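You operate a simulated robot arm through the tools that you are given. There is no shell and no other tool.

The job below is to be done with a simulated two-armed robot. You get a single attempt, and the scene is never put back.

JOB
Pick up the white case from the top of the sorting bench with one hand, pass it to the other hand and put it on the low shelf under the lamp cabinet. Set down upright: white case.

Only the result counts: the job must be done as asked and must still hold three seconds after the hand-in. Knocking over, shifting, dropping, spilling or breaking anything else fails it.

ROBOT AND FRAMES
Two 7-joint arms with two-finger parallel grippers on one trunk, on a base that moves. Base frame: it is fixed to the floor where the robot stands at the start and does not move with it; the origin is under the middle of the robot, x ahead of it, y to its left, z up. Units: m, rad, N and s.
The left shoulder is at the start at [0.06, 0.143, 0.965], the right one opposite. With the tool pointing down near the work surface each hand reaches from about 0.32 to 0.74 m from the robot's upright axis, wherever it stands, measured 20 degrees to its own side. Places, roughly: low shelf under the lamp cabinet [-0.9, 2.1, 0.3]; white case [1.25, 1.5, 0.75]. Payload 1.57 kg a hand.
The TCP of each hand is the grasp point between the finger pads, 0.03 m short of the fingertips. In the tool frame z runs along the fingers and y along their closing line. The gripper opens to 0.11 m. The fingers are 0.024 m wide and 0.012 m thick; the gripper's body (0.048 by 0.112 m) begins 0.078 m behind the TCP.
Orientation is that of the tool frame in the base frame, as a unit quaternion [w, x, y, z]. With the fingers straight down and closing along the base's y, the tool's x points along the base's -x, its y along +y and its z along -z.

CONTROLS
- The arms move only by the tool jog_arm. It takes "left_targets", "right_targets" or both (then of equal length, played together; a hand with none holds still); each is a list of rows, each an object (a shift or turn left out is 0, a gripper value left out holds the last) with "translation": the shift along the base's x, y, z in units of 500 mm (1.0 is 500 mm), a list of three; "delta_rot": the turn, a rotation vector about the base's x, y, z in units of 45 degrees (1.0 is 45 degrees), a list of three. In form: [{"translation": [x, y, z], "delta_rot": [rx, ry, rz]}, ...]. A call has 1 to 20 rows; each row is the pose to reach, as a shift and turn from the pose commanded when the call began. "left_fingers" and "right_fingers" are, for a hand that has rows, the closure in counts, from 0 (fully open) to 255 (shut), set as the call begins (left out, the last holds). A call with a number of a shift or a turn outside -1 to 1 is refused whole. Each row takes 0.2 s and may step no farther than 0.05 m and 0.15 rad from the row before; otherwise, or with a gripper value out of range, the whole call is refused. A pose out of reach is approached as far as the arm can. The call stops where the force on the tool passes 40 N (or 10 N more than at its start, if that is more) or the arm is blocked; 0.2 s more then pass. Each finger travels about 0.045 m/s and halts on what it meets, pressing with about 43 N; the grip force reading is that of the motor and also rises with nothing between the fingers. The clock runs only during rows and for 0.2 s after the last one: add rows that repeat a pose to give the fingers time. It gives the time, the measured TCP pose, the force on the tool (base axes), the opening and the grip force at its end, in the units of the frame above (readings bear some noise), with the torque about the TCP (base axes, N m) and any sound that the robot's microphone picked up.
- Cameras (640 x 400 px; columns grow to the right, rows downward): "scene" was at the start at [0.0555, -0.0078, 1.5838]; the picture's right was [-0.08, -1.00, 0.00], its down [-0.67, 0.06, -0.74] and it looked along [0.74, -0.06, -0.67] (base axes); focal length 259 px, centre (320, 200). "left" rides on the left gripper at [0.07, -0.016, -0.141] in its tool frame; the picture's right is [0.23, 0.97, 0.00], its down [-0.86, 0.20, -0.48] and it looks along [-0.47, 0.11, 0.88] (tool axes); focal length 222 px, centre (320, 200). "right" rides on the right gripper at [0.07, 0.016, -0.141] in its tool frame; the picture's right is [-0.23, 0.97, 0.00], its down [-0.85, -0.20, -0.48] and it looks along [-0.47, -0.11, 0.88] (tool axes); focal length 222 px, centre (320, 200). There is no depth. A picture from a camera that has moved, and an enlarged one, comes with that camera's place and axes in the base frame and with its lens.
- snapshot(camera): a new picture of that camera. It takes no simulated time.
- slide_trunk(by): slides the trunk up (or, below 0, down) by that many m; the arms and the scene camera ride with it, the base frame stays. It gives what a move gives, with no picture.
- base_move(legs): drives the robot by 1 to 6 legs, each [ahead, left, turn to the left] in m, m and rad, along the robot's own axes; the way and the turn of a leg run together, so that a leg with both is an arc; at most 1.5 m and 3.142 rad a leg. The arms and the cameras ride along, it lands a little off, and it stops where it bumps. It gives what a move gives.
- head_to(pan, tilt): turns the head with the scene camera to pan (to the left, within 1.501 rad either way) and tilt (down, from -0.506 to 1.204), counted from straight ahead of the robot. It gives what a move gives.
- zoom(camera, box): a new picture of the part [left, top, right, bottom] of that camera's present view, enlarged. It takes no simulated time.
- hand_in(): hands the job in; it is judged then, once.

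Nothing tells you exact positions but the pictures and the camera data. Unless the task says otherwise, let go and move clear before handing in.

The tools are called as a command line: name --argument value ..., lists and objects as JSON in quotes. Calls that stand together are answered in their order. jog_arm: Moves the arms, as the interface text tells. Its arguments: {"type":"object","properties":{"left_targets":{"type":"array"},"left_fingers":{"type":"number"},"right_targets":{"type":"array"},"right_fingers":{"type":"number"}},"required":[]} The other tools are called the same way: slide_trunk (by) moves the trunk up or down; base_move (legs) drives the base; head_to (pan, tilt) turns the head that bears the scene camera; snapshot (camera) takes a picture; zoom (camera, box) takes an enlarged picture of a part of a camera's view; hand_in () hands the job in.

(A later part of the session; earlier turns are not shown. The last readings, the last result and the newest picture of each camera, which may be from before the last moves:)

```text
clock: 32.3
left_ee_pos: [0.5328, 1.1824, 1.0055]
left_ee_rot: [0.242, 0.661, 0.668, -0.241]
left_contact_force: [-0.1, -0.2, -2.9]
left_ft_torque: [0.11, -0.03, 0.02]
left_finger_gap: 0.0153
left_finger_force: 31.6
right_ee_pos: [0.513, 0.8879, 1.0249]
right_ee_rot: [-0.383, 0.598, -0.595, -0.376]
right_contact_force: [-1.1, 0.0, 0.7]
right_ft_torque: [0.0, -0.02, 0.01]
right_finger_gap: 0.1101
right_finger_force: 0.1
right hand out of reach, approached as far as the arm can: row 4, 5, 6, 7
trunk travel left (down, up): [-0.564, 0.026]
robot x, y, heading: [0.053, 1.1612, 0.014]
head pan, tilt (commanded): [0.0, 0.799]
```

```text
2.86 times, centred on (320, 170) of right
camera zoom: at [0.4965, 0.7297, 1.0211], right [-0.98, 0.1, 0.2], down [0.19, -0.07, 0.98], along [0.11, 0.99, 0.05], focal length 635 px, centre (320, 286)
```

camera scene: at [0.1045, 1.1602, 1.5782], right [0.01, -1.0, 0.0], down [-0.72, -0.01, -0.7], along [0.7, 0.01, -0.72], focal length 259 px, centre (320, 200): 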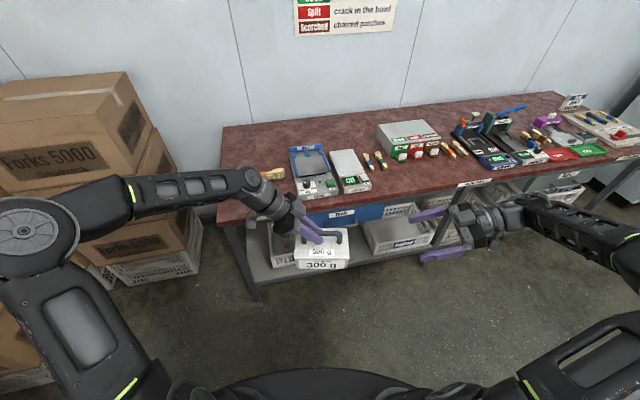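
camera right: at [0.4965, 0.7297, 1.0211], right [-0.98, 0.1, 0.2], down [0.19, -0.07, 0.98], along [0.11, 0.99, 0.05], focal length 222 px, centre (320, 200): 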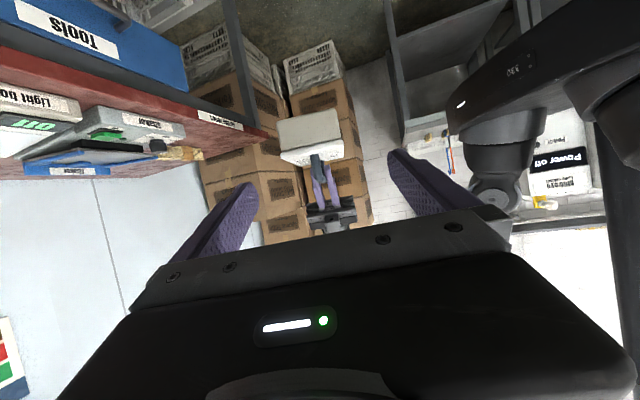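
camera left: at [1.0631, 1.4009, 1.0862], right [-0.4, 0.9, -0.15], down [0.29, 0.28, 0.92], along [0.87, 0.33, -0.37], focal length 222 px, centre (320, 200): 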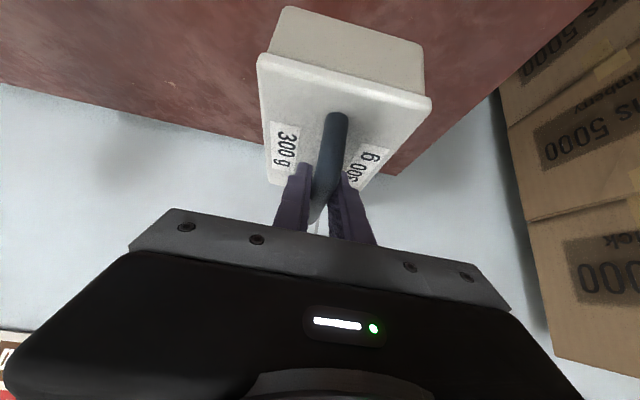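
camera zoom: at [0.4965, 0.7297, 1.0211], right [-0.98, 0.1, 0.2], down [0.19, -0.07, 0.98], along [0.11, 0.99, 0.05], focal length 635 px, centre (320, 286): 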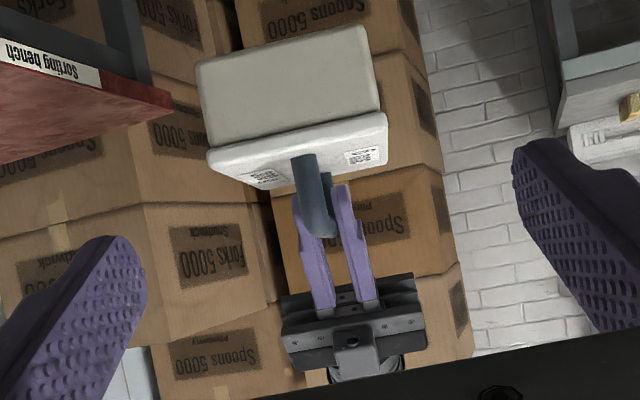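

The legs stand at about ±0.049 m from the handle's middle, and the bar is free from about +0.006 to +0.058 m on the right. I'll bring the right hand inward in a modest step to see where its commanded pose really is.

jog_arm --right_targets '[{"translation": [0, 0.08, 0]}, {"translation": [0, 0.16, 0]}, {"translation": [0, 0.24, 0]}, {"translation": [0, 0.32, 0]}, {"translation": [0, 0.32, 0]}]'

snapshot --camera "scene"

```text
clock: 33.5
left_ee_pos: [0.5329, 1.1818, 1.0043]
left_ee_rot: [0.242, 0.661, 0.668, -0.242]
left_contact_force: [-0.2, -0.2, -2.9]
left_ft_torque: [0.07, 0.0, -0.02]
left_finger_gap: 0.0156
left_finger_force: 31.4
right_ee_pos: [0.5136, 1.0485, 1.026]
right_ee_rot: [-0.382, 0.599, -0.594, -0.378]
right_contact_force: [-0.1, 0.2, 0.1]
right_ft_torque: [0.03, -0.01, -0.02]
right_finger_gap: 0.1098
right_finger_force: 0.0
trunk travel left (down, up): [-0.564, 0.026]
robot x, y, heading: [0.0526, 1.1617, 0.009]
head pan, tilt (commanded): [0.0, 0.799]
```

```text
taken
camera scene: at [0.105, 1.1608, 1.5782], right [0.01, -1.0, 0.0], down [-0.72, -0.01, -0.7], along [0.7, 0.01, -0.72], focal length 259 px, centre (320, 200)
```

scene: 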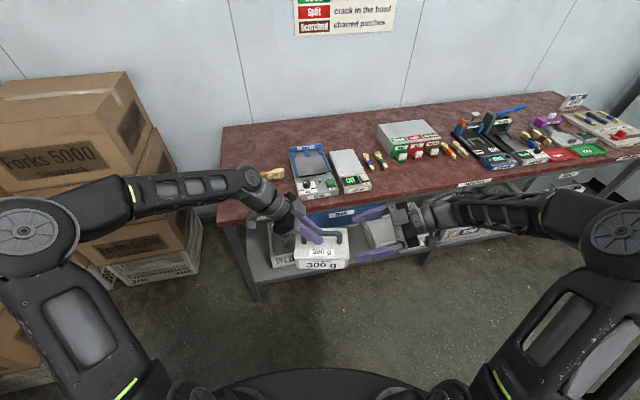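

The commanded pose resets to the actual one, which is good to know. I'll line the right hand up with the bar in x and z, then check from its own camera.

jog_arm --right_targets '[{"translation": [0.02, 0, 0.009]}, {"translation": [0.0388, 0, 0.016]}, {"translation": [0.0388, 0, 0.016]}]'

snapshot --camera "right"

zoom --camera "scene" --box '[290, 190, 430, 280]'

```text
clock: 34.3
left_ee_pos: [0.5339, 1.1805, 1.0062]
left_ee_rot: [0.242, 0.661, 0.668, -0.241]
left_contact_force: [0.7, -0.3, -3.1]
left_ft_torque: [0.08, -0.01, 0.03]
left_finger_gap: 0.0156
left_finger_force: 31.2
right_ee_pos: [0.533, 1.0486, 1.0339]
right_ee_rot: [-0.382, 0.598, -0.594, -0.379]
right_contact_force: [-0.7, -0.1, -0.1]
right_ft_torque: [0.01, 0.0, 0.0]
right_finger_gap: 0.1099
right_finger_force: 0.0
trunk travel left (down, up): [-0.564, 0.026]
robot x, y, heading: [0.0492, 1.1633, 0.016]
head pan, tilt (commanded): [0.0, 0.799]
```

```text
taken
camera right: at [0.5169, 0.8899, 1.03], right [-0.98, 0.09, 0.2], down [0.19, -0.07, 0.98], along [0.1, 0.99, 0.05], focal length 222 px, centre (320, 200)
```

right: 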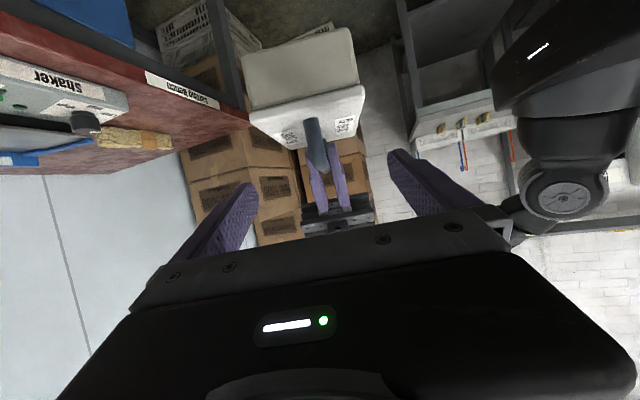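

```text
4.44 times, centred on (360, 235) of scene
camera zoom: at [0.105, 1.1611, 1.5782], right [0.01, -1.0, 0.0], down [-0.72, -0.01, -0.7], along [0.7, 0.01, -0.72], focal length 1150 px, centre (142, 44)
```

zoom: 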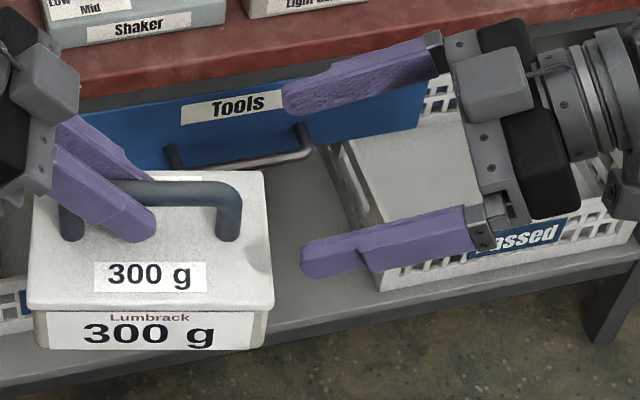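

The handle sits midway between the open right fingers. I'll slide in along the tool axis to the free end of the bar.

jog_arm --right_targets '[{"translation": [0, 0.04, -0.018]}, {"translation": [0, 0.08, -0.036]}, {"translation": [0, 0.115, -0.052]}, {"translation": [0, 0.135, -0.061]}, {"translation": [0, 0.135, -0.061]}]' --right_fingers 0

snapshot --camera "right"

zoom --camera "scene" --box '[290, 190, 430, 280]'

```text
clock: 35.5
left_ee_pos: [0.5328, 1.1819, 1.0051]
left_ee_rot: [0.241, 0.662, 0.667, -0.242]
left_contact_force: [-0.1, -0.5, -2.7]
left_ft_torque: [0.07, 0.03, 0.01]
left_finger_gap: 0.0158
left_finger_force: 31.3
right_ee_pos: [0.533, 1.1146, 1.0029]
right_ee_rot: [-0.381, 0.599, -0.594, -0.378]
right_contact_force: [-0.5, -0.3, -0.2]
right_ft_torque: [0.04, -0.01, -0.03]
right_finger_gap: 0.1102
right_finger_force: 0.1
trunk travel left (down, up): [-0.564, 0.026]
robot x, y, heading: [0.0508, 1.163, 0.007]
head pan, tilt (commanded): [0.0, 0.799]
```

```text
taken
camera right: at [0.517, 0.9574, 0.9992], right [-0.98, 0.09, 0.2], down [0.19, -0.07, 0.98], along [0.11, 0.99, 0.05], focal length 222 px, centre (320, 200)
```

right: 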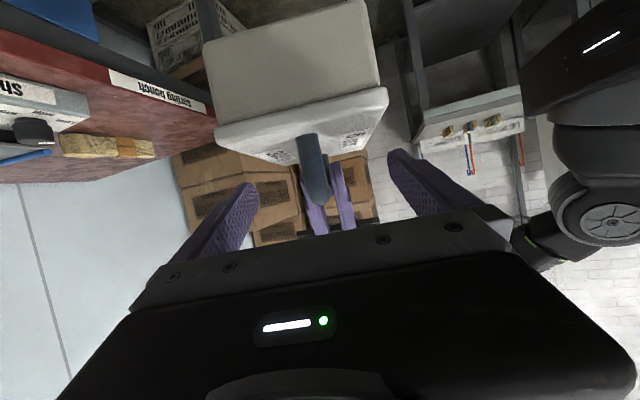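

```text
4.44 times, centred on (360, 235) of scene
camera zoom: at [0.1051, 1.1612, 1.5782], right [0.01, -1.0, 0.0], down [-0.72, -0.01, -0.7], along [0.7, 0.01, -0.72], focal length 1150 px, centre (142, 44)
```

zoom: 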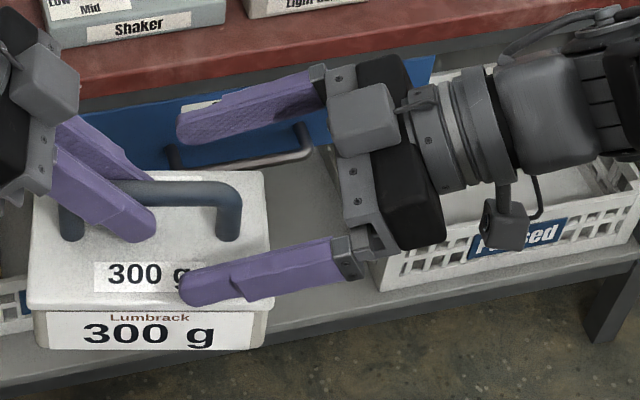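

The right fingers straddle the free end of the bar, clear of the left fingers. I'll close the right hand now.

jog_arm --right_targets '[{"translation": [0, 0, 0]}, {"translation": [0, 0, 0]}, {"translation": [0, 0, 0]}, {"translation": [0, 0, 0]}, {"translation": [0, 0, 0]}, {"translation": [0, 0, 0]}, {"translation": [0, 0, 0]}, {"translation": [0, 0, 0]}]' --right_fingers 255

snapshot --camera "right"

zoom --camera "scene" --box '[290, 190, 430, 280]'

```text
clock: 37.3
left_ee_pos: [0.5336, 1.1816, 1.0052]
left_ee_rot: [0.242, 0.661, 0.667, -0.243]
left_contact_force: [-4.9, 0.2, -1.8]
left_ft_torque: [0.02, -0.04, -0.18]
left_finger_gap: 0.0156
left_finger_force: 31.3
right_ee_pos: [0.5332, 1.1142, 1.0025]
right_ee_rot: [-0.382, 0.599, -0.594, -0.378]
right_contact_force: [3.6, 0.8, -0.1]
right_ft_torque: [-0.09, 0.02, -0.09]
right_finger_gap: 0.0157
right_finger_force: 31.4
trunk travel left (down, up): [-0.564, 0.026]
robot x, y, heading: [0.054, 1.1604, 0.009]
head pan, tilt (commanded): [0.0, 0.799]
```

```text
taken
camera right: at [0.5172, 0.9572, 0.9994], right [-0.98, 0.09, 0.2], down [0.19, -0.07, 0.98], along [0.11, 0.99, 0.05], focal length 222 px, centre (320, 200)
```

right: 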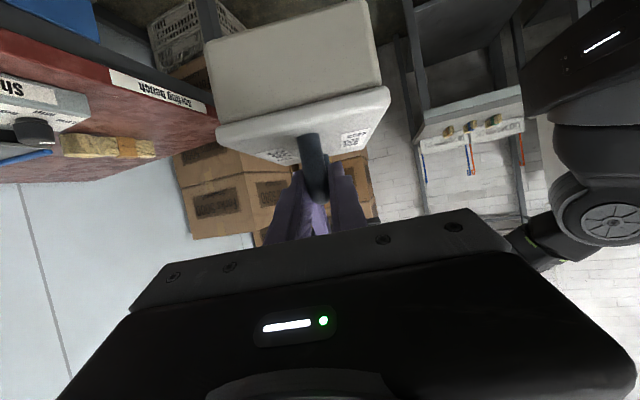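

```text
4.44 times, centred on (360, 235) of scene
camera zoom: at [0.1051, 1.1612, 1.5782], right [0.01, -1.0, 0.0], down [-0.72, -0.01, -0.7], along [0.7, 0.01, -0.72], focal length 1150 px, centre (142, 44)
```

zoom: 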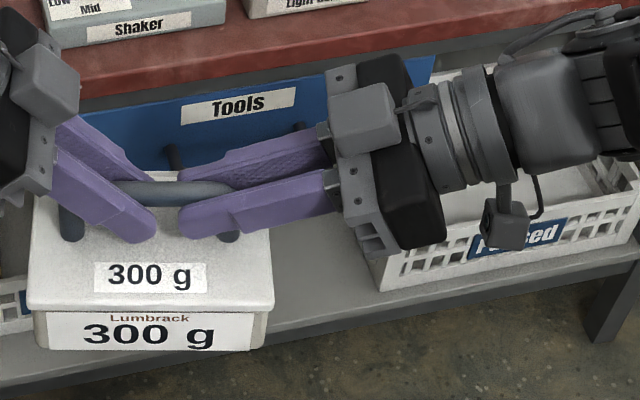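

Both hands now hold the bar with light cross-forces of 4–5 N. I'll open the left hand while holding still.

jog_arm --left_targets '[{"translation": [0, 0, 0]}, {"translation": [0, 0, 0]}, {"translation": [0, 0, 0]}, {"translation": [0, 0, 0]}, {"translation": [0, 0, 0]}, {"translation": [0, 0, 0]}, {"translation": [0, 0, 0]}, {"translation": [0, 0, 0]}]' --left_fingers 0

zoom --camera "scene" --box '[270, 180, 430, 280]'

```text
clock: 39.1
left_ee_pos: [0.5337, 1.1819, 1.0044]
left_ee_rot: [0.241, 0.661, 0.669, -0.241]
left_contact_force: [-0.4, -0.3, 0.4]
left_ft_torque: [0.02, 0.04, 0.01]
left_finger_gap: 0.11
left_finger_force: 0.1
right_ee_pos: [0.5325, 1.1155, 1.0022]
right_ee_rot: [-0.382, 0.599, -0.594, -0.378]
right_contact_force: [-0.1, 1.0, 0.5]
right_ft_torque: [-0.17, -0.03, -0.01]
right_finger_gap: 0.0156
right_finger_force: 31.2
trunk travel left (down, up): [-0.564, 0.026]
robot x, y, heading: [0.0529, 1.1603, 0.007]
head pan, tilt (commanded): [0.0, 0.799]
```

```text
4.00 times, centred on (350, 230) of scene
camera zoom: at [0.1051, 1.1612, 1.5782], right [0.01, -1.0, 0.0], down [-0.72, -0.01, -0.7], along [0.7, 0.01, -0.72], focal length 1035 px, centre (200, 80)
```

zoom: 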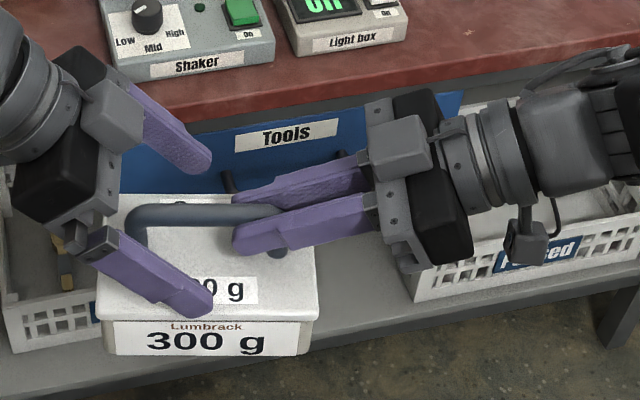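

The case hangs from the right hand now. I'll retract the left hand back along its own axis, up and to the left.

jog_arm --left_targets '[{"translation": [0, 0.032, 0.038]}, {"translation": [0, 0.064, 0.077]}, {"translation": [0, 0.096, 0.115]}, {"translation": [0, 0.128, 0.153]}, {"translation": [0, 0.17, 0.2]}, {"translation": [0, 0.23, 0.24]}, {"translation": [0, 0.3, 0.24]}, {"translation": [0, 0.3, 0.24]}]'

snapshot --camera "scene"

snapshot --camera "right"

```text
clock: 40.9
left_ee_pos: [0.5338, 1.3316, 1.1239]
left_ee_rot: [0.242, 0.661, 0.668, -0.241]
left_contact_force: [0.6, -0.9, -1.0]
left_ft_torque: [0.02, -0.02, -0.01]
left_finger_gap: 0.1099
left_finger_force: 0.0
right_ee_pos: [0.5336, 1.1152, 1.0023]
right_ee_rot: [-0.382, 0.598, -0.594, -0.378]
right_contact_force: [0.4, -0.3, 0.6]
right_ft_torque: [-0.1, 0.01, -0.01]
right_finger_gap: 0.0157
right_finger_force: 31.8
trunk travel left (down, up): [-0.564, 0.026]
robot x, y, heading: [0.0531, 1.1612, 0.009]
head pan, tilt (commanded): [0.0, 0.799]
```

```text
taken
camera scene: at [0.1051, 1.1608, 1.5782], right [0.01, -1.0, 0.0], down [-0.72, -0.01, -0.7], along [0.7, 0.01, -0.72], focal length 259 px, centre (320, 200)
```

scene: 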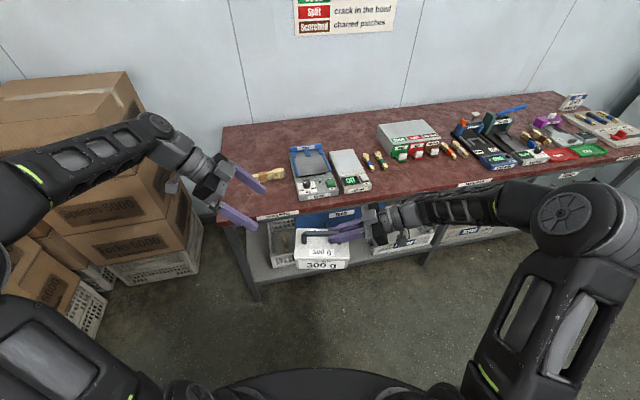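

```text
taken
camera right: at [0.517, 0.957, 0.9993], right [-0.98, 0.09, 0.2], down [0.19, -0.07, 0.98], along [0.1, 0.99, 0.05], focal length 222 px, centre (320, 200)
```

right: 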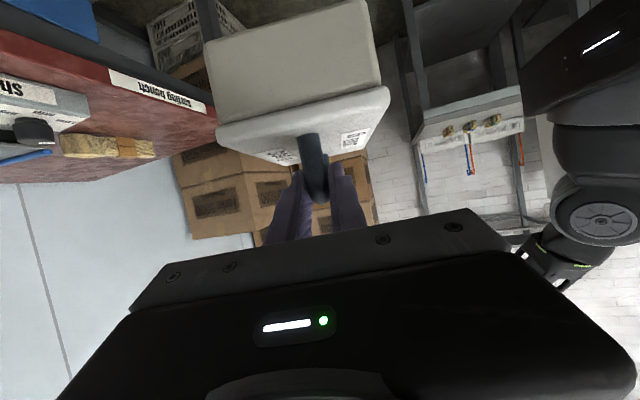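

The hand-over worked: the case hangs level from the right hand. Now I'll turn the head toward the lamp cabinet to measure its low shelf.

head_to --pan 1.5 --tilt 0.6

snapshot --camera "scene"

```text
clock: 42.5
left_ee_pos: [0.5328, 1.3325, 1.1245]
left_ee_rot: [0.242, 0.662, 0.667, -0.242]
left_contact_force: [-0.4, -0.2, 0.7]
left_ft_torque: [0.01, -0.02, -0.06]
left_finger_gap: 0.1099
left_finger_force: 0.1
right_ee_pos: [0.533, 1.1145, 1.0026]
right_ee_rot: [-0.381, 0.599, -0.594, -0.379]
right_contact_force: [0.3, -0.2, 0.0]
right_ft_torque: [-0.11, 0.03, 0.01]
right_finger_gap: 0.0158
right_finger_force: 31.2
trunk travel left (down, up): [-0.564, 0.026]
robot x, y, heading: [0.0525, 1.1653, 0.008]
head pan, tilt (commanded): [1.499, 0.6]
```

```text
taken
camera scene: at [0.0301, 1.2488, 1.5951], right [1.0, -0.06, 0.0], down [-0.04, -0.56, -0.82], along [0.05, 0.82, -0.57], focal length 259 px, centre (320, 200)
```

scene: 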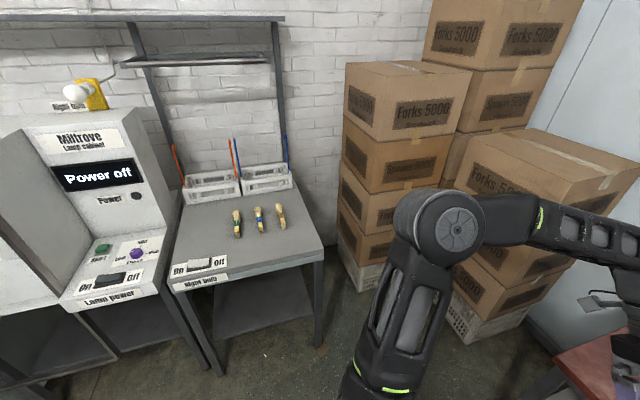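

The cabinet front is near y≈1.9 and spans x≈-1.25 to -0.5. I'll back off along the clear floor, then turn to face the cabinet from a distance.

base_move --legs '[[-0.8, -0.1, 0.0], [0.0, 0.0, 1.563]]'

head_to --pan 0.0 --tilt 0.65

snapshot --camera "scene"

```text
clock: 50.6
left_ee_pos: [-0.911, 1.5395, 1.1237]
left_ee_rot: [0.341, -0.001, 0.94, -0.002]
left_contact_force: [-0.4, 0.6, -0.1]
left_ft_torque: [0.0, 0.02, 0.0]
left_finger_gap: 0.1099
left_finger_force: 0.1
right_ee_pos: [-0.6958, 1.5355, 1.0021]
right_ee_rot: [-0.004, 0.843, 0.001, -0.538]
right_contact_force: [0.3, 0.3, 0.3]
right_ft_torque: [-0.06, -0.14, -0.01]
right_finger_gap: 0.0159
right_finger_force: 30.8
trunk travel left (down, up): [-0.564, 0.026]
robot x, y, heading: [-0.7432, 1.0574, 1.571]
head pan, tilt (commanded): [1.499, 0.6]
```

```text
clock: 52.2
left_ee_pos: [-0.9102, 1.5389, 1.1251]
left_ee_rot: [0.343, -0.001, 0.94, -0.002]
left_contact_force: [0.8, -0.4, 0.2]
left_ft_torque: [-0.03, -0.01, 0.0]
left_finger_gap: 0.11
left_finger_force: 0.0
right_ee_pos: [-0.6947, 1.5355, 1.0028]
right_ee_rot: [-0.003, 0.844, 0.002, -0.537]
right_contact_force: [0.2, 0.8, -0.4]
right_ft_torque: [0.01, -0.16, -0.02]
right_finger_gap: 0.0157
right_finger_force: 31.3
trunk travel left (down, up): [-0.564, 0.026]
robot x, y, heading: [-0.7461, 1.0538, 1.575]
head pan, tilt (commanded): [0.0, 0.649]
```

```text
taken
camera scene: at [-0.7424, 1.1118, 1.5908], right [1.0, 0.0, 0.0], down [0.0, -0.6, -0.8], along [0.0, 0.8, -0.6], focal length 259 px, centre (320, 200)
```

scene: 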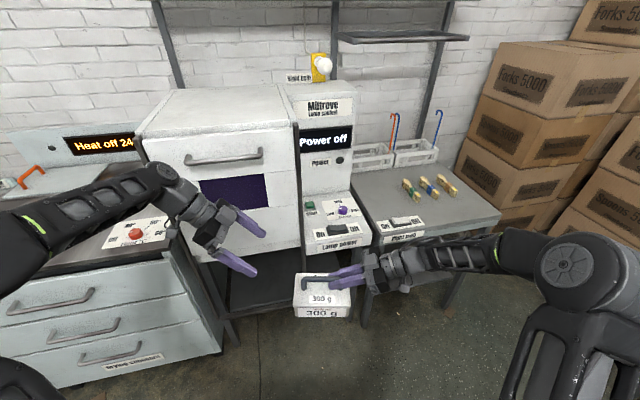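

I'm facing the cabinet with the case hanging in front of me. I'll tuck the left hand to my left side so that it's out of the way.

jog_arm --left_targets '[{"translation": [-0.04, -0.03, 0], "delta_rot": [0, 0, 0.167]}, {"translation": [-0.08, -0.06, 0], "delta_rot": [0, 0, 0.333]}, {"translation": [-0.12, -0.1, 0], "delta_rot": [0, 0, 0.5]}, {"translation": [-0.16, -0.14, 0], "delta_rot": [0, 0, 0.667]}, {"translation": [-0.19, -0.18, 0], "delta_rot": [0, 0, 0.833]}, {"translation": [-0.22, -0.22, 0], "delta_rot": [0, 0, 1.0]}]' --left_fingers 255

jog_arm --left_targets '[{"translation": [-0.02, -0.02, 0.01], "delta_rot": [0, 0, 0.167]}, {"translation": [-0.04, -0.04, 0.02], "delta_rot": [0, 0, 0.333]}, {"translation": [-0.06, -0.06, 0.03], "delta_rot": [0, 0, 0.5]}, {"translation": [-0.08, -0.08, 0.04], "delta_rot": [0, 0, 0.667]}, {"translation": [-0.1, -0.09, 0.05], "delta_rot": [0, 0, 0.833]}, {"translation": [-0.12, -0.1, 0.06], "delta_rot": [0, 0, 1.0]}]'

snapshot --camera "scene"

```text
clock: 53.6
left_ee_pos: [-1.0204, 1.4263, 1.1256]
left_ee_rot: [0.317, -0.362, 0.867, 0.131]
left_contact_force: [-0.6, -0.4, 0.3]
left_ft_torque: [0.02, -0.01, 0.0]
left_finger_gap: 0.0002
left_finger_force: 7.6
right_ee_pos: [-0.6948, 1.5354, 1.0042]
right_ee_rot: [-0.004, 0.843, 0.0, -0.537]
right_contact_force: [-0.3, 0.2, 0.5]
right_ft_torque: [-0.01, -0.15, -0.01]
right_finger_gap: 0.0156
right_finger_force: 32.1
trunk travel left (down, up): [-0.564, 0.026]
robot x, y, heading: [-0.7441, 1.052, 1.576]
head pan, tilt (commanded): [0.0, 0.649]
```

```text
clock: 55.0
left_ee_pos: [-1.082, 1.3787, 1.1536]
left_ee_rot: [-0.242, 0.666, -0.663, -0.241]
left_contact_force: [-0.1, 0.5, -1.4]
left_ft_torque: [0.01, 0.01, -0.01]
left_finger_gap: 0.0
left_finger_force: 20.8
right_ee_pos: [-0.6945, 1.5358, 1.0028]
right_ee_rot: [-0.003, 0.843, 0.002, -0.538]
right_contact_force: [-1.6, 0.7, 0.3]
right_ft_torque: [0.02, -0.1, -0.01]
right_finger_gap: 0.0157
right_finger_force: 31.4
trunk travel left (down, up): [-0.564, 0.026]
robot x, y, heading: [-0.7448, 1.0553, 1.574]
head pan, tilt (commanded): [0.0, 0.649]
```

```text
taken
camera scene: at [-0.7419, 1.1116, 1.5908], right [1.0, 0.0, 0.0], down [0.0, -0.6, -0.8], along [0.0, 0.8, -0.6], focal length 259 px, centre (320, 200)
```

scene: 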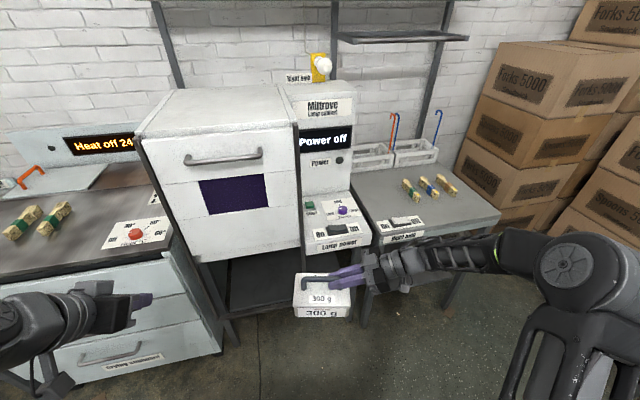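

Left hand tucked in. I'll look closely at the low shelf.

zoom --camera "scene" --box '[180, 200, 400, 338]'

slide_trunk --by -0.3

head_to --pan 0.15 --tilt 0.55

snapshot --camera "scene"

```text
2.90 times, centred on (290, 269) of scene
camera zoom: at [-0.7419, 1.1116, 1.5908], right [1.0, 0.0, 0.0], down [0.0, -0.6, -0.8], along [0.0, 0.8, -0.6], focal length 750 px, centre (407, 0)
```

zoom: 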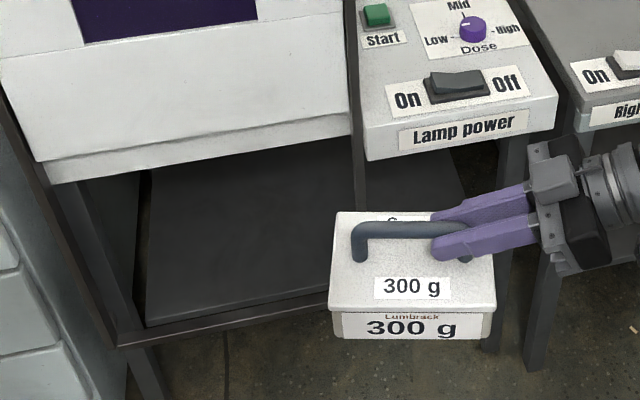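

```text
clock: 58.0
left_ee_pos: [-1.0796, 1.3804, 0.8487]
left_ee_rot: [0.243, -0.665, 0.668, 0.231]
left_contact_force: [0.1, 1.0, 0.3]
left_ft_torque: [-0.03, 0.01, -0.02]
left_finger_gap: 0.0
left_finger_force: 21.5
right_ee_pos: [-0.6949, 1.5356, 0.7027]
right_ee_rot: [-0.003, 0.843, 0.002, -0.537]
right_contact_force: [0.3, 0.2, -0.8]
right_ft_torque: [-0.01, -0.14, -0.04]
right_finger_gap: 0.0158
right_finger_force: 30.9
trunk travel left (down, up): [-0.264, 0.326]
robot x, y, heading: [-0.7468, 1.0598, 1.572]
head pan, tilt (commanded): [0.0, 0.649]
```

```text
clock: 58.7
left_ee_pos: [-1.0783, 1.381, 0.8501]
left_ee_rot: [0.243, -0.664, 0.668, 0.232]
left_contact_force: [0.3, 0.2, 0.2]
left_ft_torque: [0.02, -0.04, 0.03]
left_finger_gap: 0.0001
left_finger_force: 20.7
right_ee_pos: [-0.694, 1.5354, 0.7027]
right_ee_rot: [-0.004, 0.843, 0.001, -0.538]
right_contact_force: [0.9, 0.9, -0.3]
right_ft_torque: [0.01, -0.16, 0.05]
right_finger_gap: 0.0157
right_finger_force: 32.0
trunk travel left (down, up): [-0.264, 0.326]
robot x, y, heading: [-0.7428, 1.0559, 1.576]
head pan, tilt (commanded): [0.15, 0.55]
```

```text
taken
camera scene: at [-0.7557, 1.1136, 1.2992], right [0.99, 0.15, 0.0], down [0.08, -0.52, -0.85], along [-0.13, 0.84, -0.52], focal length 259 px, centre (320, 200)
```

scene: 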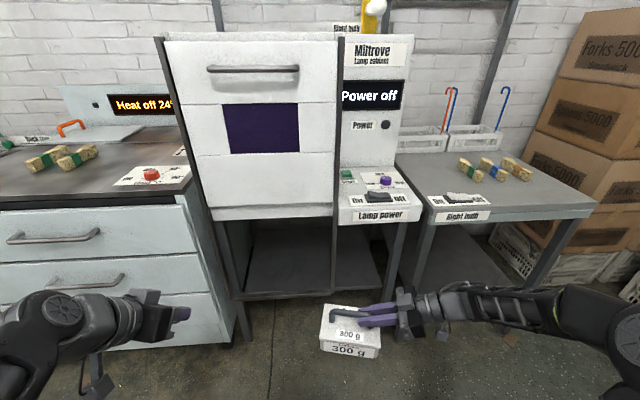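

The shelf's front edge is visible now, and the cabinet seems slightly turned. I'll zoom in for measurement.

zoom --camera "scene" --box '[200, 200, 440, 350]'

slide_trunk --by -0.2

head_to --pan 0.15 --tilt 0.45

snapshot --camera "scene"

zoom --camera "scene" --box '[200, 200, 440, 350]'

```text
2.67 times, centred on (320, 275) of scene
camera zoom: at [-0.7557, 1.1136, 1.2992], right [0.99, 0.15, 0.0], down [0.08, -0.52, -0.85], along [-0.13, 0.84, -0.52], focal length 690 px, centre (320, 0)
```

zoom: 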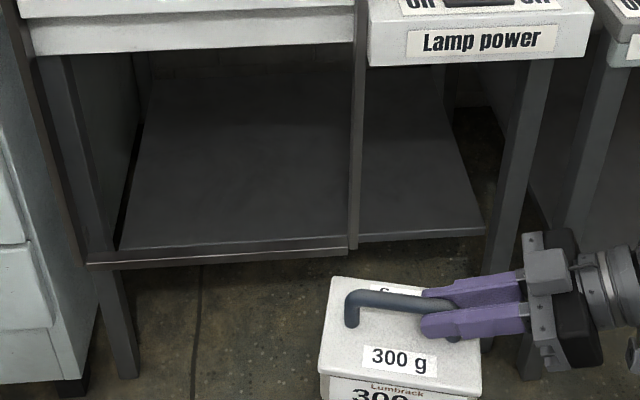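

```text
clock: 60.9
left_ee_pos: [-1.0873, 1.3893, 0.6337]
left_ee_rot: [-0.237, 0.674, -0.666, -0.214]
left_contact_force: [0.6, 0.2, 0.7]
left_ft_torque: [-0.01, 0.01, 0.0]
left_finger_gap: 0.0
left_finger_force: 21.6
right_ee_pos: [-0.6992, 1.5431, 0.4942]
right_ee_rot: [0.005, 0.847, -0.004, -0.532]
right_contact_force: [0.1, 0.7, -0.2]
right_ft_torque: [0.02, -0.1, -0.01]
right_finger_gap: 0.0155
right_finger_force: 31.0
trunk travel left (down, up): [-0.064, 0.526]
robot x, y, heading: [-0.7444, 1.0545, 1.57]
head pan, tilt (commanded): [0.15, 0.55]
```

```text
clock: 61.6
left_ee_pos: [-1.0868, 1.3908, 0.6335]
left_ee_rot: [-0.238, 0.673, -0.667, -0.214]
left_contact_force: [-0.1, -0.7, 0.5]
left_ft_torque: [0.05, -0.01, 0.03]
left_finger_gap: 0.0
left_finger_force: 21.3
right_ee_pos: [-0.6986, 1.543, 0.4931]
right_ee_rot: [0.004, 0.847, -0.005, -0.532]
right_contact_force: [-0.2, -0.1, -0.9]
right_ft_torque: [-0.01, -0.12, 0.0]
right_finger_gap: 0.0156
right_finger_force: 31.2
trunk travel left (down, up): [-0.064, 0.526]
robot x, y, heading: [-0.7452, 1.0554, 1.569]
head pan, tilt (commanded): [0.15, 0.45]
```

```text
taken
camera scene: at [-0.7669, 1.1358, 1.1065], right [0.99, 0.15, 0.01], down [0.08, -0.45, -0.89], along [-0.13, 0.88, -0.46], focal length 259 px, centre (320, 200)
```

scene: 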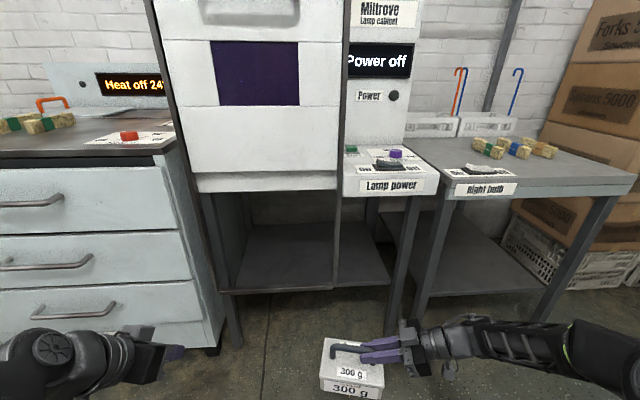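

```text
2.67 times, centred on (320, 275) of scene
camera zoom: at [-0.7669, 1.1358, 1.1065], right [0.99, 0.15, 0.01], down [0.08, -0.45, -0.89], along [-0.13, 0.88, -0.46], focal length 690 px, centre (320, 0)
```

zoom: 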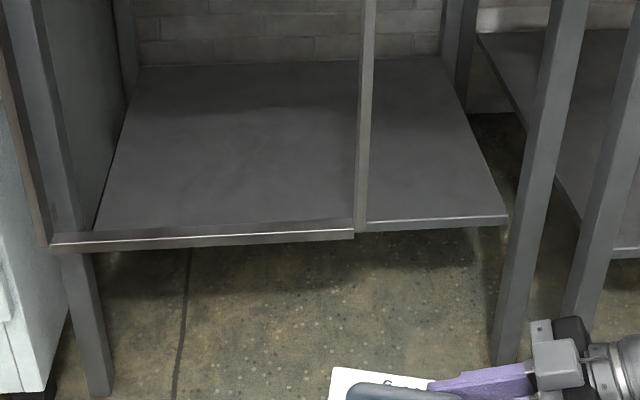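

The shelf is clear and empty. The last trunk slide changed the hand poses slightly, as if something tilted, so I'll look down at my own arms and base before going on.

head_to --pan -0.6 --tilt 1.1

snapshot --camera "scene"

head_to --pan 0.7 --tilt 1.1

snapshot --camera "scene"

```text
clock: 62.7
left_ee_pos: [-1.0869, 1.3912, 0.6336]
left_ee_rot: [-0.238, 0.673, -0.666, -0.214]
left_contact_force: [-1.1, -0.5, 0.4]
left_ft_torque: [-0.04, 0.06, -0.01]
left_finger_gap: 0.0002
left_finger_force: 21.0
right_ee_pos: [-0.6989, 1.5436, 0.4942]
right_ee_rot: [0.005, 0.846, -0.005, -0.533]
right_contact_force: [0.7, -0.6, -0.7]
right_ft_torque: [-0.02, -0.12, 0.01]
right_finger_gap: 0.0156
right_finger_force: 31.0
trunk travel left (down, up): [-0.064, 0.526]
robot x, y, heading: [-0.7445, 1.0528, 1.573]
head pan, tilt (commanded): [-0.6, 1.1]
```

```text
taken
camera scene: at [-0.7172, 1.0965, 1.0558], right [0.83, -0.56, 0.02], down [-0.5, -0.75, -0.44], along [0.27, 0.36, -0.9], focal length 259 px, centre (320, 200)
```

scene: 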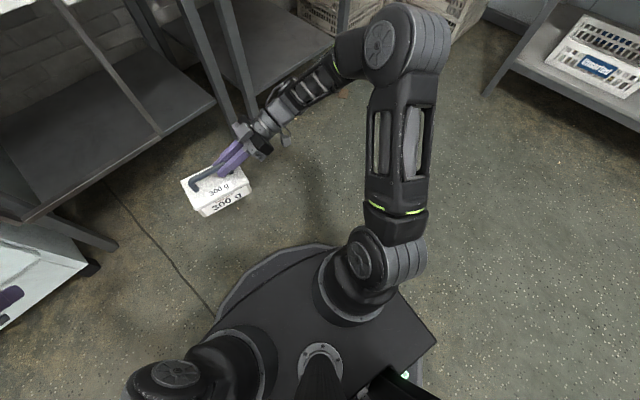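

```text
clock: 64.1
left_ee_pos: [-1.0865, 1.392, 0.6326]
left_ee_rot: [-0.238, 0.673, -0.667, -0.215]
left_contact_force: [-0.5, -0.2, 0.2]
left_ft_torque: [0.01, -0.02, 0.01]
left_finger_gap: 0.0
left_finger_force: 21.6
right_ee_pos: [-0.6988, 1.5437, 0.4929]
right_ee_rot: [0.004, 0.847, -0.006, -0.532]
right_contact_force: [0.4, 0.4, -0.3]
right_ft_torque: [0.01, -0.11, 0.01]
right_finger_gap: 0.0155
right_finger_force: 31.3
trunk travel left (down, up): [-0.064, 0.526]
robot x, y, heading: [-0.7412, 1.0538, 1.576]
head pan, tilt (commanded): [0.7, 1.1]
```

```text
taken
camera scene: at [-0.7938, 1.093, 1.0552], right [0.76, 0.65, 0.0], down [0.58, -0.69, -0.43], along [-0.28, 0.33, -0.9], focal length 259 px, centre (320, 200)
```

scene: 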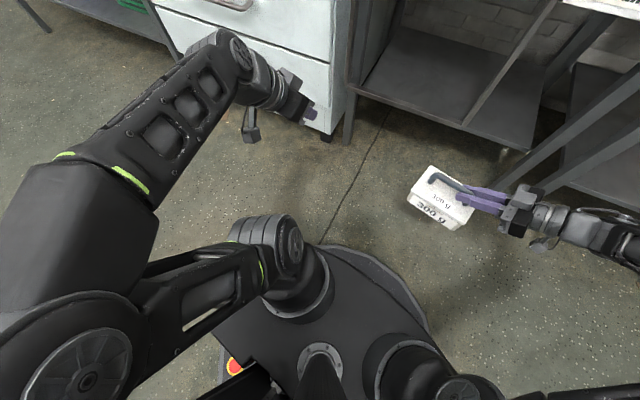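

Nothing obvious is touching, but the body is leaning forward and left by about 1°. I'll raise the trunk by 5 cm to see whether the lean goes away.

slide_trunk --by 0.05

slide_trunk --by 0.05

```text
clock: 65.1
left_ee_pos: [-1.0853, 1.3815, 0.6975]
left_ee_rot: [0.253, -0.659, 0.669, 0.231]
left_contact_force: [0.4, 1.0, -0.5]
left_ft_torque: [-0.01, -0.02, 0.02]
left_finger_gap: 0.0
left_finger_force: 21.2
right_ee_pos: [-0.7017, 1.5361, 0.5544]
right_ee_rot: [-0.004, 0.848, 0.0, -0.53]
right_contact_force: [-0.7, -1.0, 0.4]
right_ft_torque: [-0.03, -0.15, -0.05]
right_finger_gap: 0.0156
right_finger_force: 31.9
trunk travel left (down, up): [-0.114, 0.476]
robot x, y, heading: [-0.7436, 1.0544, 1.575]
head pan, tilt (commanded): [0.7, 1.1]
```

```text
clock: 66.0
left_ee_pos: [-1.0861, 1.3825, 0.7501]
left_ee_rot: [0.254, -0.658, 0.669, 0.234]
left_contact_force: [0.3, -0.2, 0.4]
left_ft_torque: [0.0, 0.01, -0.01]
left_finger_gap: 0.0001
left_finger_force: 20.6
right_ee_pos: [-0.7025, 1.5356, 0.6053]
right_ee_rot: [-0.005, 0.848, 0.001, -0.53]
right_contact_force: [-0.2, 0.1, -0.8]
right_ft_torque: [-0.04, -0.14, 0.0]
right_finger_gap: 0.0157
right_finger_force: 31.3
trunk travel left (down, up): [-0.164, 0.426]
robot x, y, heading: [-0.7415, 1.0572, 1.577]
head pan, tilt (commanded): [0.7, 1.1]
```

The forward lean is gone, leaving only a slight roll of under 1°. This trunk height suits the shelf anyway. I'll take a sharper look at the left bay of the shelf and its front lip.

head_to --pan 0.15 --tilt 0.5

snapshot --camera "scene"

zoom --camera "scene" --box '[200, 240, 360, 340]'

zoom --camera "scene" --box '[300, 200, 440, 300]'

```text
clock: 67.0
left_ee_pos: [-1.0853, 1.3805, 0.7491]
left_ee_rot: [0.254, -0.659, 0.668, 0.233]
left_contact_force: [0.7, 0.2, 0.1]
left_ft_torque: [-0.02, 0.03, 0.02]
left_finger_gap: 0.0
left_finger_force: 21.1
right_ee_pos: [-0.7017, 1.5342, 0.605]
right_ee_rot: [-0.005, 0.848, 0.001, -0.53]
right_contact_force: [0.1, -0.7, -0.4]
right_ft_torque: [-0.02, -0.09, -0.02]
right_finger_gap: 0.016
right_finger_force: 31.1
trunk travel left (down, up): [-0.164, 0.426]
robot x, y, heading: [-0.744, 1.057, 1.575]
head pan, tilt (commanded): [0.15, 0.499]
```

```text
taken
camera scene: at [-0.774, 1.112, 1.2044], right [0.99, 0.15, 0.02], down [0.09, -0.47, -0.88], along [-0.13, 0.87, -0.48], focal length 259 px, centre (320, 200)
```

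scene: 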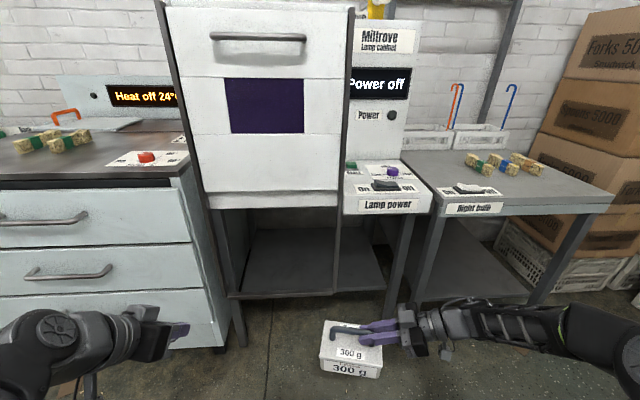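

```text
4.00 times, centred on (280, 290) of scene
camera zoom: at [-0.774, 1.112, 1.2044], right [0.99, 0.15, 0.02], down [0.09, -0.47, -0.88], along [-0.13, 0.87, -0.48], focal length 1035 px, centre (480, -160)
```

zoom: 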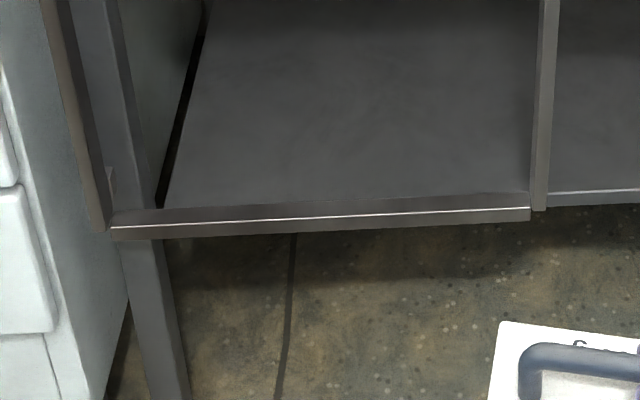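

```text
4.00 times, centred on (370, 250) of scene
camera zoom: at [-0.774, 1.112, 1.2044], right [0.99, 0.15, 0.02], down [0.09, -0.47, -0.88], along [-0.13, 0.87, -0.48], focal length 1035 px, centre (120, 0)
```

zoom: 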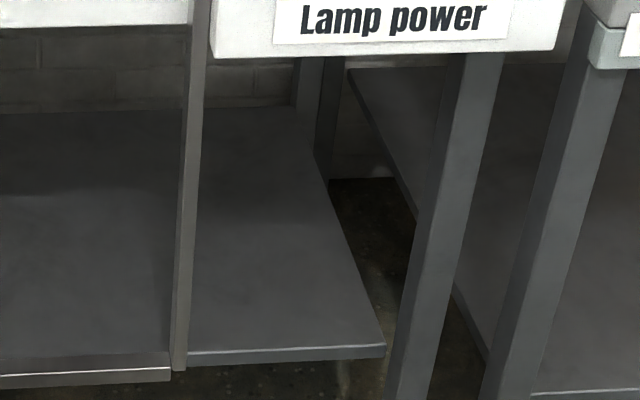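

The left bay is roughly 0.4 m wide, with its shelf at about z≈0.35 and headroom up to about 0.8. The cabinet is turned about 14°. I'll pull the left hand further in, then turn the right hand with the case from pointing left to pointing ahead.

jog_arm --left_targets '[{"translation": [-0.01, -0.04, 0.04]}, {"translation": [-0.02, -0.08, 0.08]}, {"translation": [-0.03, -0.12, 0.12]}, {"translation": [-0.04, -0.16, 0.16]}, {"translation": [-0.05, -0.2, 0.2]}, {"translation": [-0.05, -0.2, 0.2]}]' --right_targets '[{"translation": [0.015, 0.007, 0], "delta_rot": [0, 0, -0.167]}, {"translation": [0.03, 0.014, 0], "delta_rot": [0, 0, -0.333]}, {"translation": [0.045, 0.021, 0], "delta_rot": [0, 0, -0.5]}, {"translation": [0.06, 0.028, 0], "delta_rot": [0, 0, -0.667]}, {"translation": [0.075, 0.035, 0], "delta_rot": [0, 0, -0.833]}, {"translation": [0.09, 0.043, 0], "delta_rot": [0, 0, -1.0]}]'

jog_arm --right_targets '[{"translation": [0.015, 0.007, 0], "delta_rot": [0, 0, -0.167]}, {"translation": [0.03, 0.014, 0], "delta_rot": [0, 0, -0.333]}, {"translation": [0.045, 0.021, 0], "delta_rot": [0, 0, -0.5]}, {"translation": [0.06, 0.028, 0], "delta_rot": [0, 0, -0.667]}, {"translation": [0.075, 0.035, 0], "delta_rot": [0, 0, -0.833]}, {"translation": [0.09, 0.043, 0], "delta_rot": [0, 0, -1.0]}, {"translation": [0.09, 0.043, 0], "delta_rot": [0, 0, -1.0]}]'

snapshot --camera "scene"

snapshot --camera "right"

```text
clock: 68.4
left_ee_pos: [-1.1092, 1.2783, 0.8525]
left_ee_rot: [-0.243, 0.666, -0.663, -0.241]
left_contact_force: [0.0, -0.1, 0.9]
left_ft_torque: [0.02, -0.02, 0.02]
left_finger_gap: 0.0001
left_finger_force: 21.5
right_ee_pos: [-0.6502, 1.5574, 0.6019]
right_ee_rot: [-0.209, 0.781, -0.322, -0.492]
right_contact_force: [-0.7, 0.2, -0.2]
right_ft_torque: [-0.08, -0.07, 0.0]
right_finger_gap: 0.0154
right_finger_force: 31.9
trunk travel left (down, up): [-0.164, 0.426]
robot x, y, heading: [-0.7434, 1.0561, 1.573]
head pan, tilt (commanded): [0.15, 0.499]
```

```text
clock: 70.0
left_ee_pos: [-1.1091, 1.278, 0.8537]
left_ee_rot: [-0.243, 0.666, -0.663, -0.24]
left_contact_force: [0.4, -0.9, -0.3]
left_ft_torque: [-0.02, -0.04, -0.02]
left_finger_gap: 0.0001
left_finger_force: 21.8
right_ee_pos: [-0.6072, 1.5839, 0.6041]
right_ee_rot: [-0.384, 0.597, -0.596, -0.376]
right_contact_force: [-0.5, 0.4, -0.4]
right_ft_torque: [-0.14, -0.01, -0.01]
right_finger_gap: 0.0159
right_finger_force: 31.5
right hand out of reach, approached as far as the arm can: row 3, 4, 5, 6, 7
trunk travel left (down, up): [-0.164, 0.426]
robot x, y, heading: [-0.742, 1.0561, 1.571]
head pan, tilt (commanded): [0.15, 0.499]
```

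```text
taken
camera scene: at [-0.7584, 1.115, 1.2041], right [0.99, 0.15, 0.0], down [0.07, -0.47, -0.88], along [-0.13, 0.87, -0.48], focal length 259 px, centre (320, 200)
```

scene: 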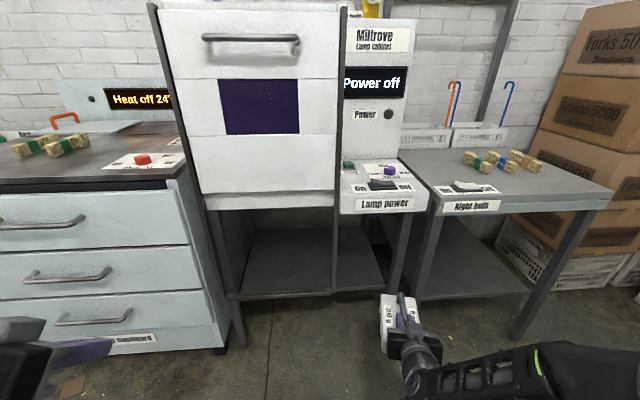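

```text
taken
camera right: at [-0.624, 1.4254, 0.6], right [-0.98, 0.1, 0.2], down [0.19, -0.07, 0.98], along [0.11, 0.99, 0.05], focal length 222 px, centre (320, 200)
```

right: 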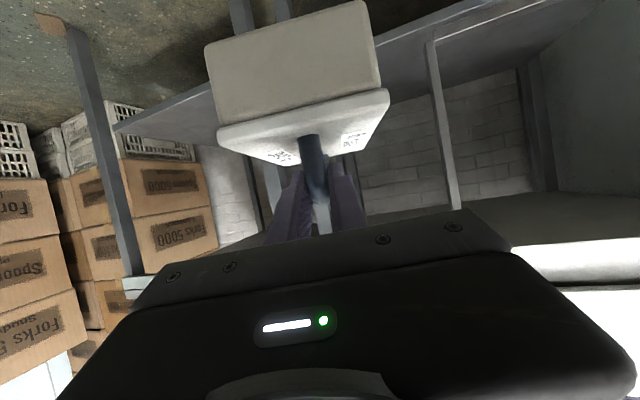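

The hand with the case now points straight ahead and the body is level again. I'll shift left and turn about 14° to square up with the cabinet, staying well clear of its front.

base_move --legs '[[0.0, 0.22, 0.0], [0.0, 0.0, 0.242]]'

head_to --pan 0.0 --tilt 0.55

snapshot --camera "scene"

zoom --camera "scene" --box '[180, 180, 500, 380]'

snapshot --camera "right"

```text
clock: 72.5
left_ee_pos: [-1.3727, 1.1832, 0.8529]
left_ee_rot: [-0.212, 0.742, -0.577, -0.268]
left_contact_force: [-1.2, 0.2, 0.0]
left_ft_torque: [0.01, 0.0, -0.01]
left_finger_gap: 0.0001
left_finger_force: 20.6
right_ee_pos: [-0.9592, 1.5988, 0.6038]
right_ee_rot: [-0.334, 0.666, -0.518, -0.42]
right_contact_force: [0.3, 0.7, 0.2]
right_ft_torque: [-0.12, -0.05, 0.02]
right_finger_gap: 0.0157
right_finger_force: 31.6
trunk travel left (down, up): [-0.164, 0.426]
robot x, y, heading: [-0.9656, 1.0555, 1.817]
head pan, tilt (commanded): [0.15, 0.499]
```

```text
clock: 73.2
left_ee_pos: [-1.3742, 1.1844, 0.8532]
left_ee_rot: [-0.212, 0.741, -0.577, -0.268]
left_contact_force: [0.3, 0.2, -0.6]
left_ft_torque: [0.02, 0.04, 0.0]
left_finger_gap: 0.0
left_finger_force: 21.5
right_ee_pos: [-0.9603, 1.6001, 0.6031]
right_ee_rot: [-0.334, 0.666, -0.518, -0.421]
right_contact_force: [0.0, 0.0, 0.7]
right_ft_torque: [-0.14, -0.07, -0.01]
right_finger_gap: 0.0155
right_finger_force: 31.3
trunk travel left (down, up): [-0.164, 0.426]
robot x, y, heading: [-0.9651, 1.0568, 1.814]
head pan, tilt (commanded): [0.0, 0.55]
```

```text
taken
camera scene: at [-0.9803, 1.1117, 1.1996], right [0.97, 0.24, 0.0], down [0.13, -0.51, -0.85], along [-0.21, 0.83, -0.52], focal length 259 px, centre (320, 200)
```

scene: 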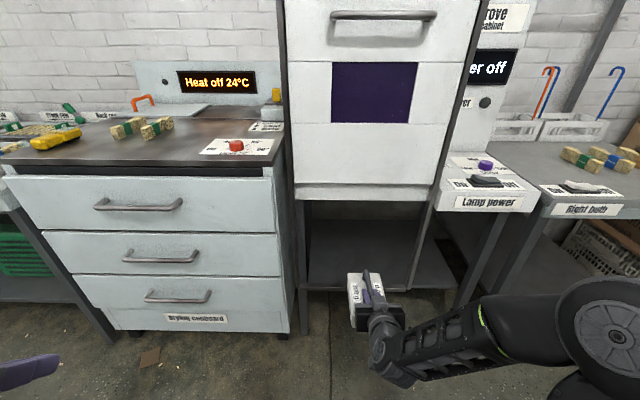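

```text
2.00 times, centred on (340, 280) of scene
camera zoom: at [-0.9803, 1.1117, 1.1996], right [0.97, 0.24, 0.0], down [0.13, -0.51, -0.85], along [-0.21, 0.83, -0.52], focal length 518 px, centre (280, 40)
```

zoom: 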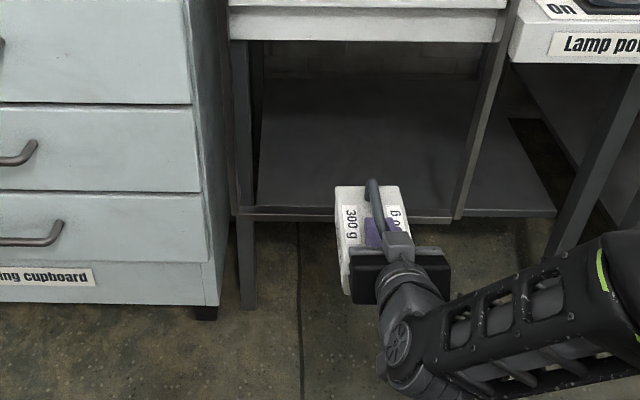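

```text
taken
camera right: at [-0.9381, 1.4428, 0.6], right [-0.97, -0.14, 0.2], down [0.2, -0.02, 0.98], along [-0.13, 0.99, 0.05], focal length 222 px, centre (320, 200)
```

right: 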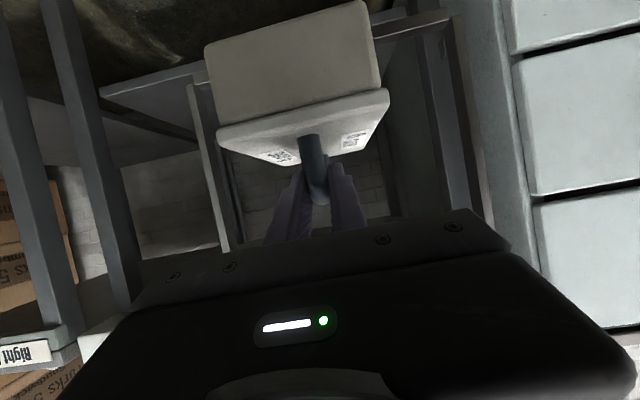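

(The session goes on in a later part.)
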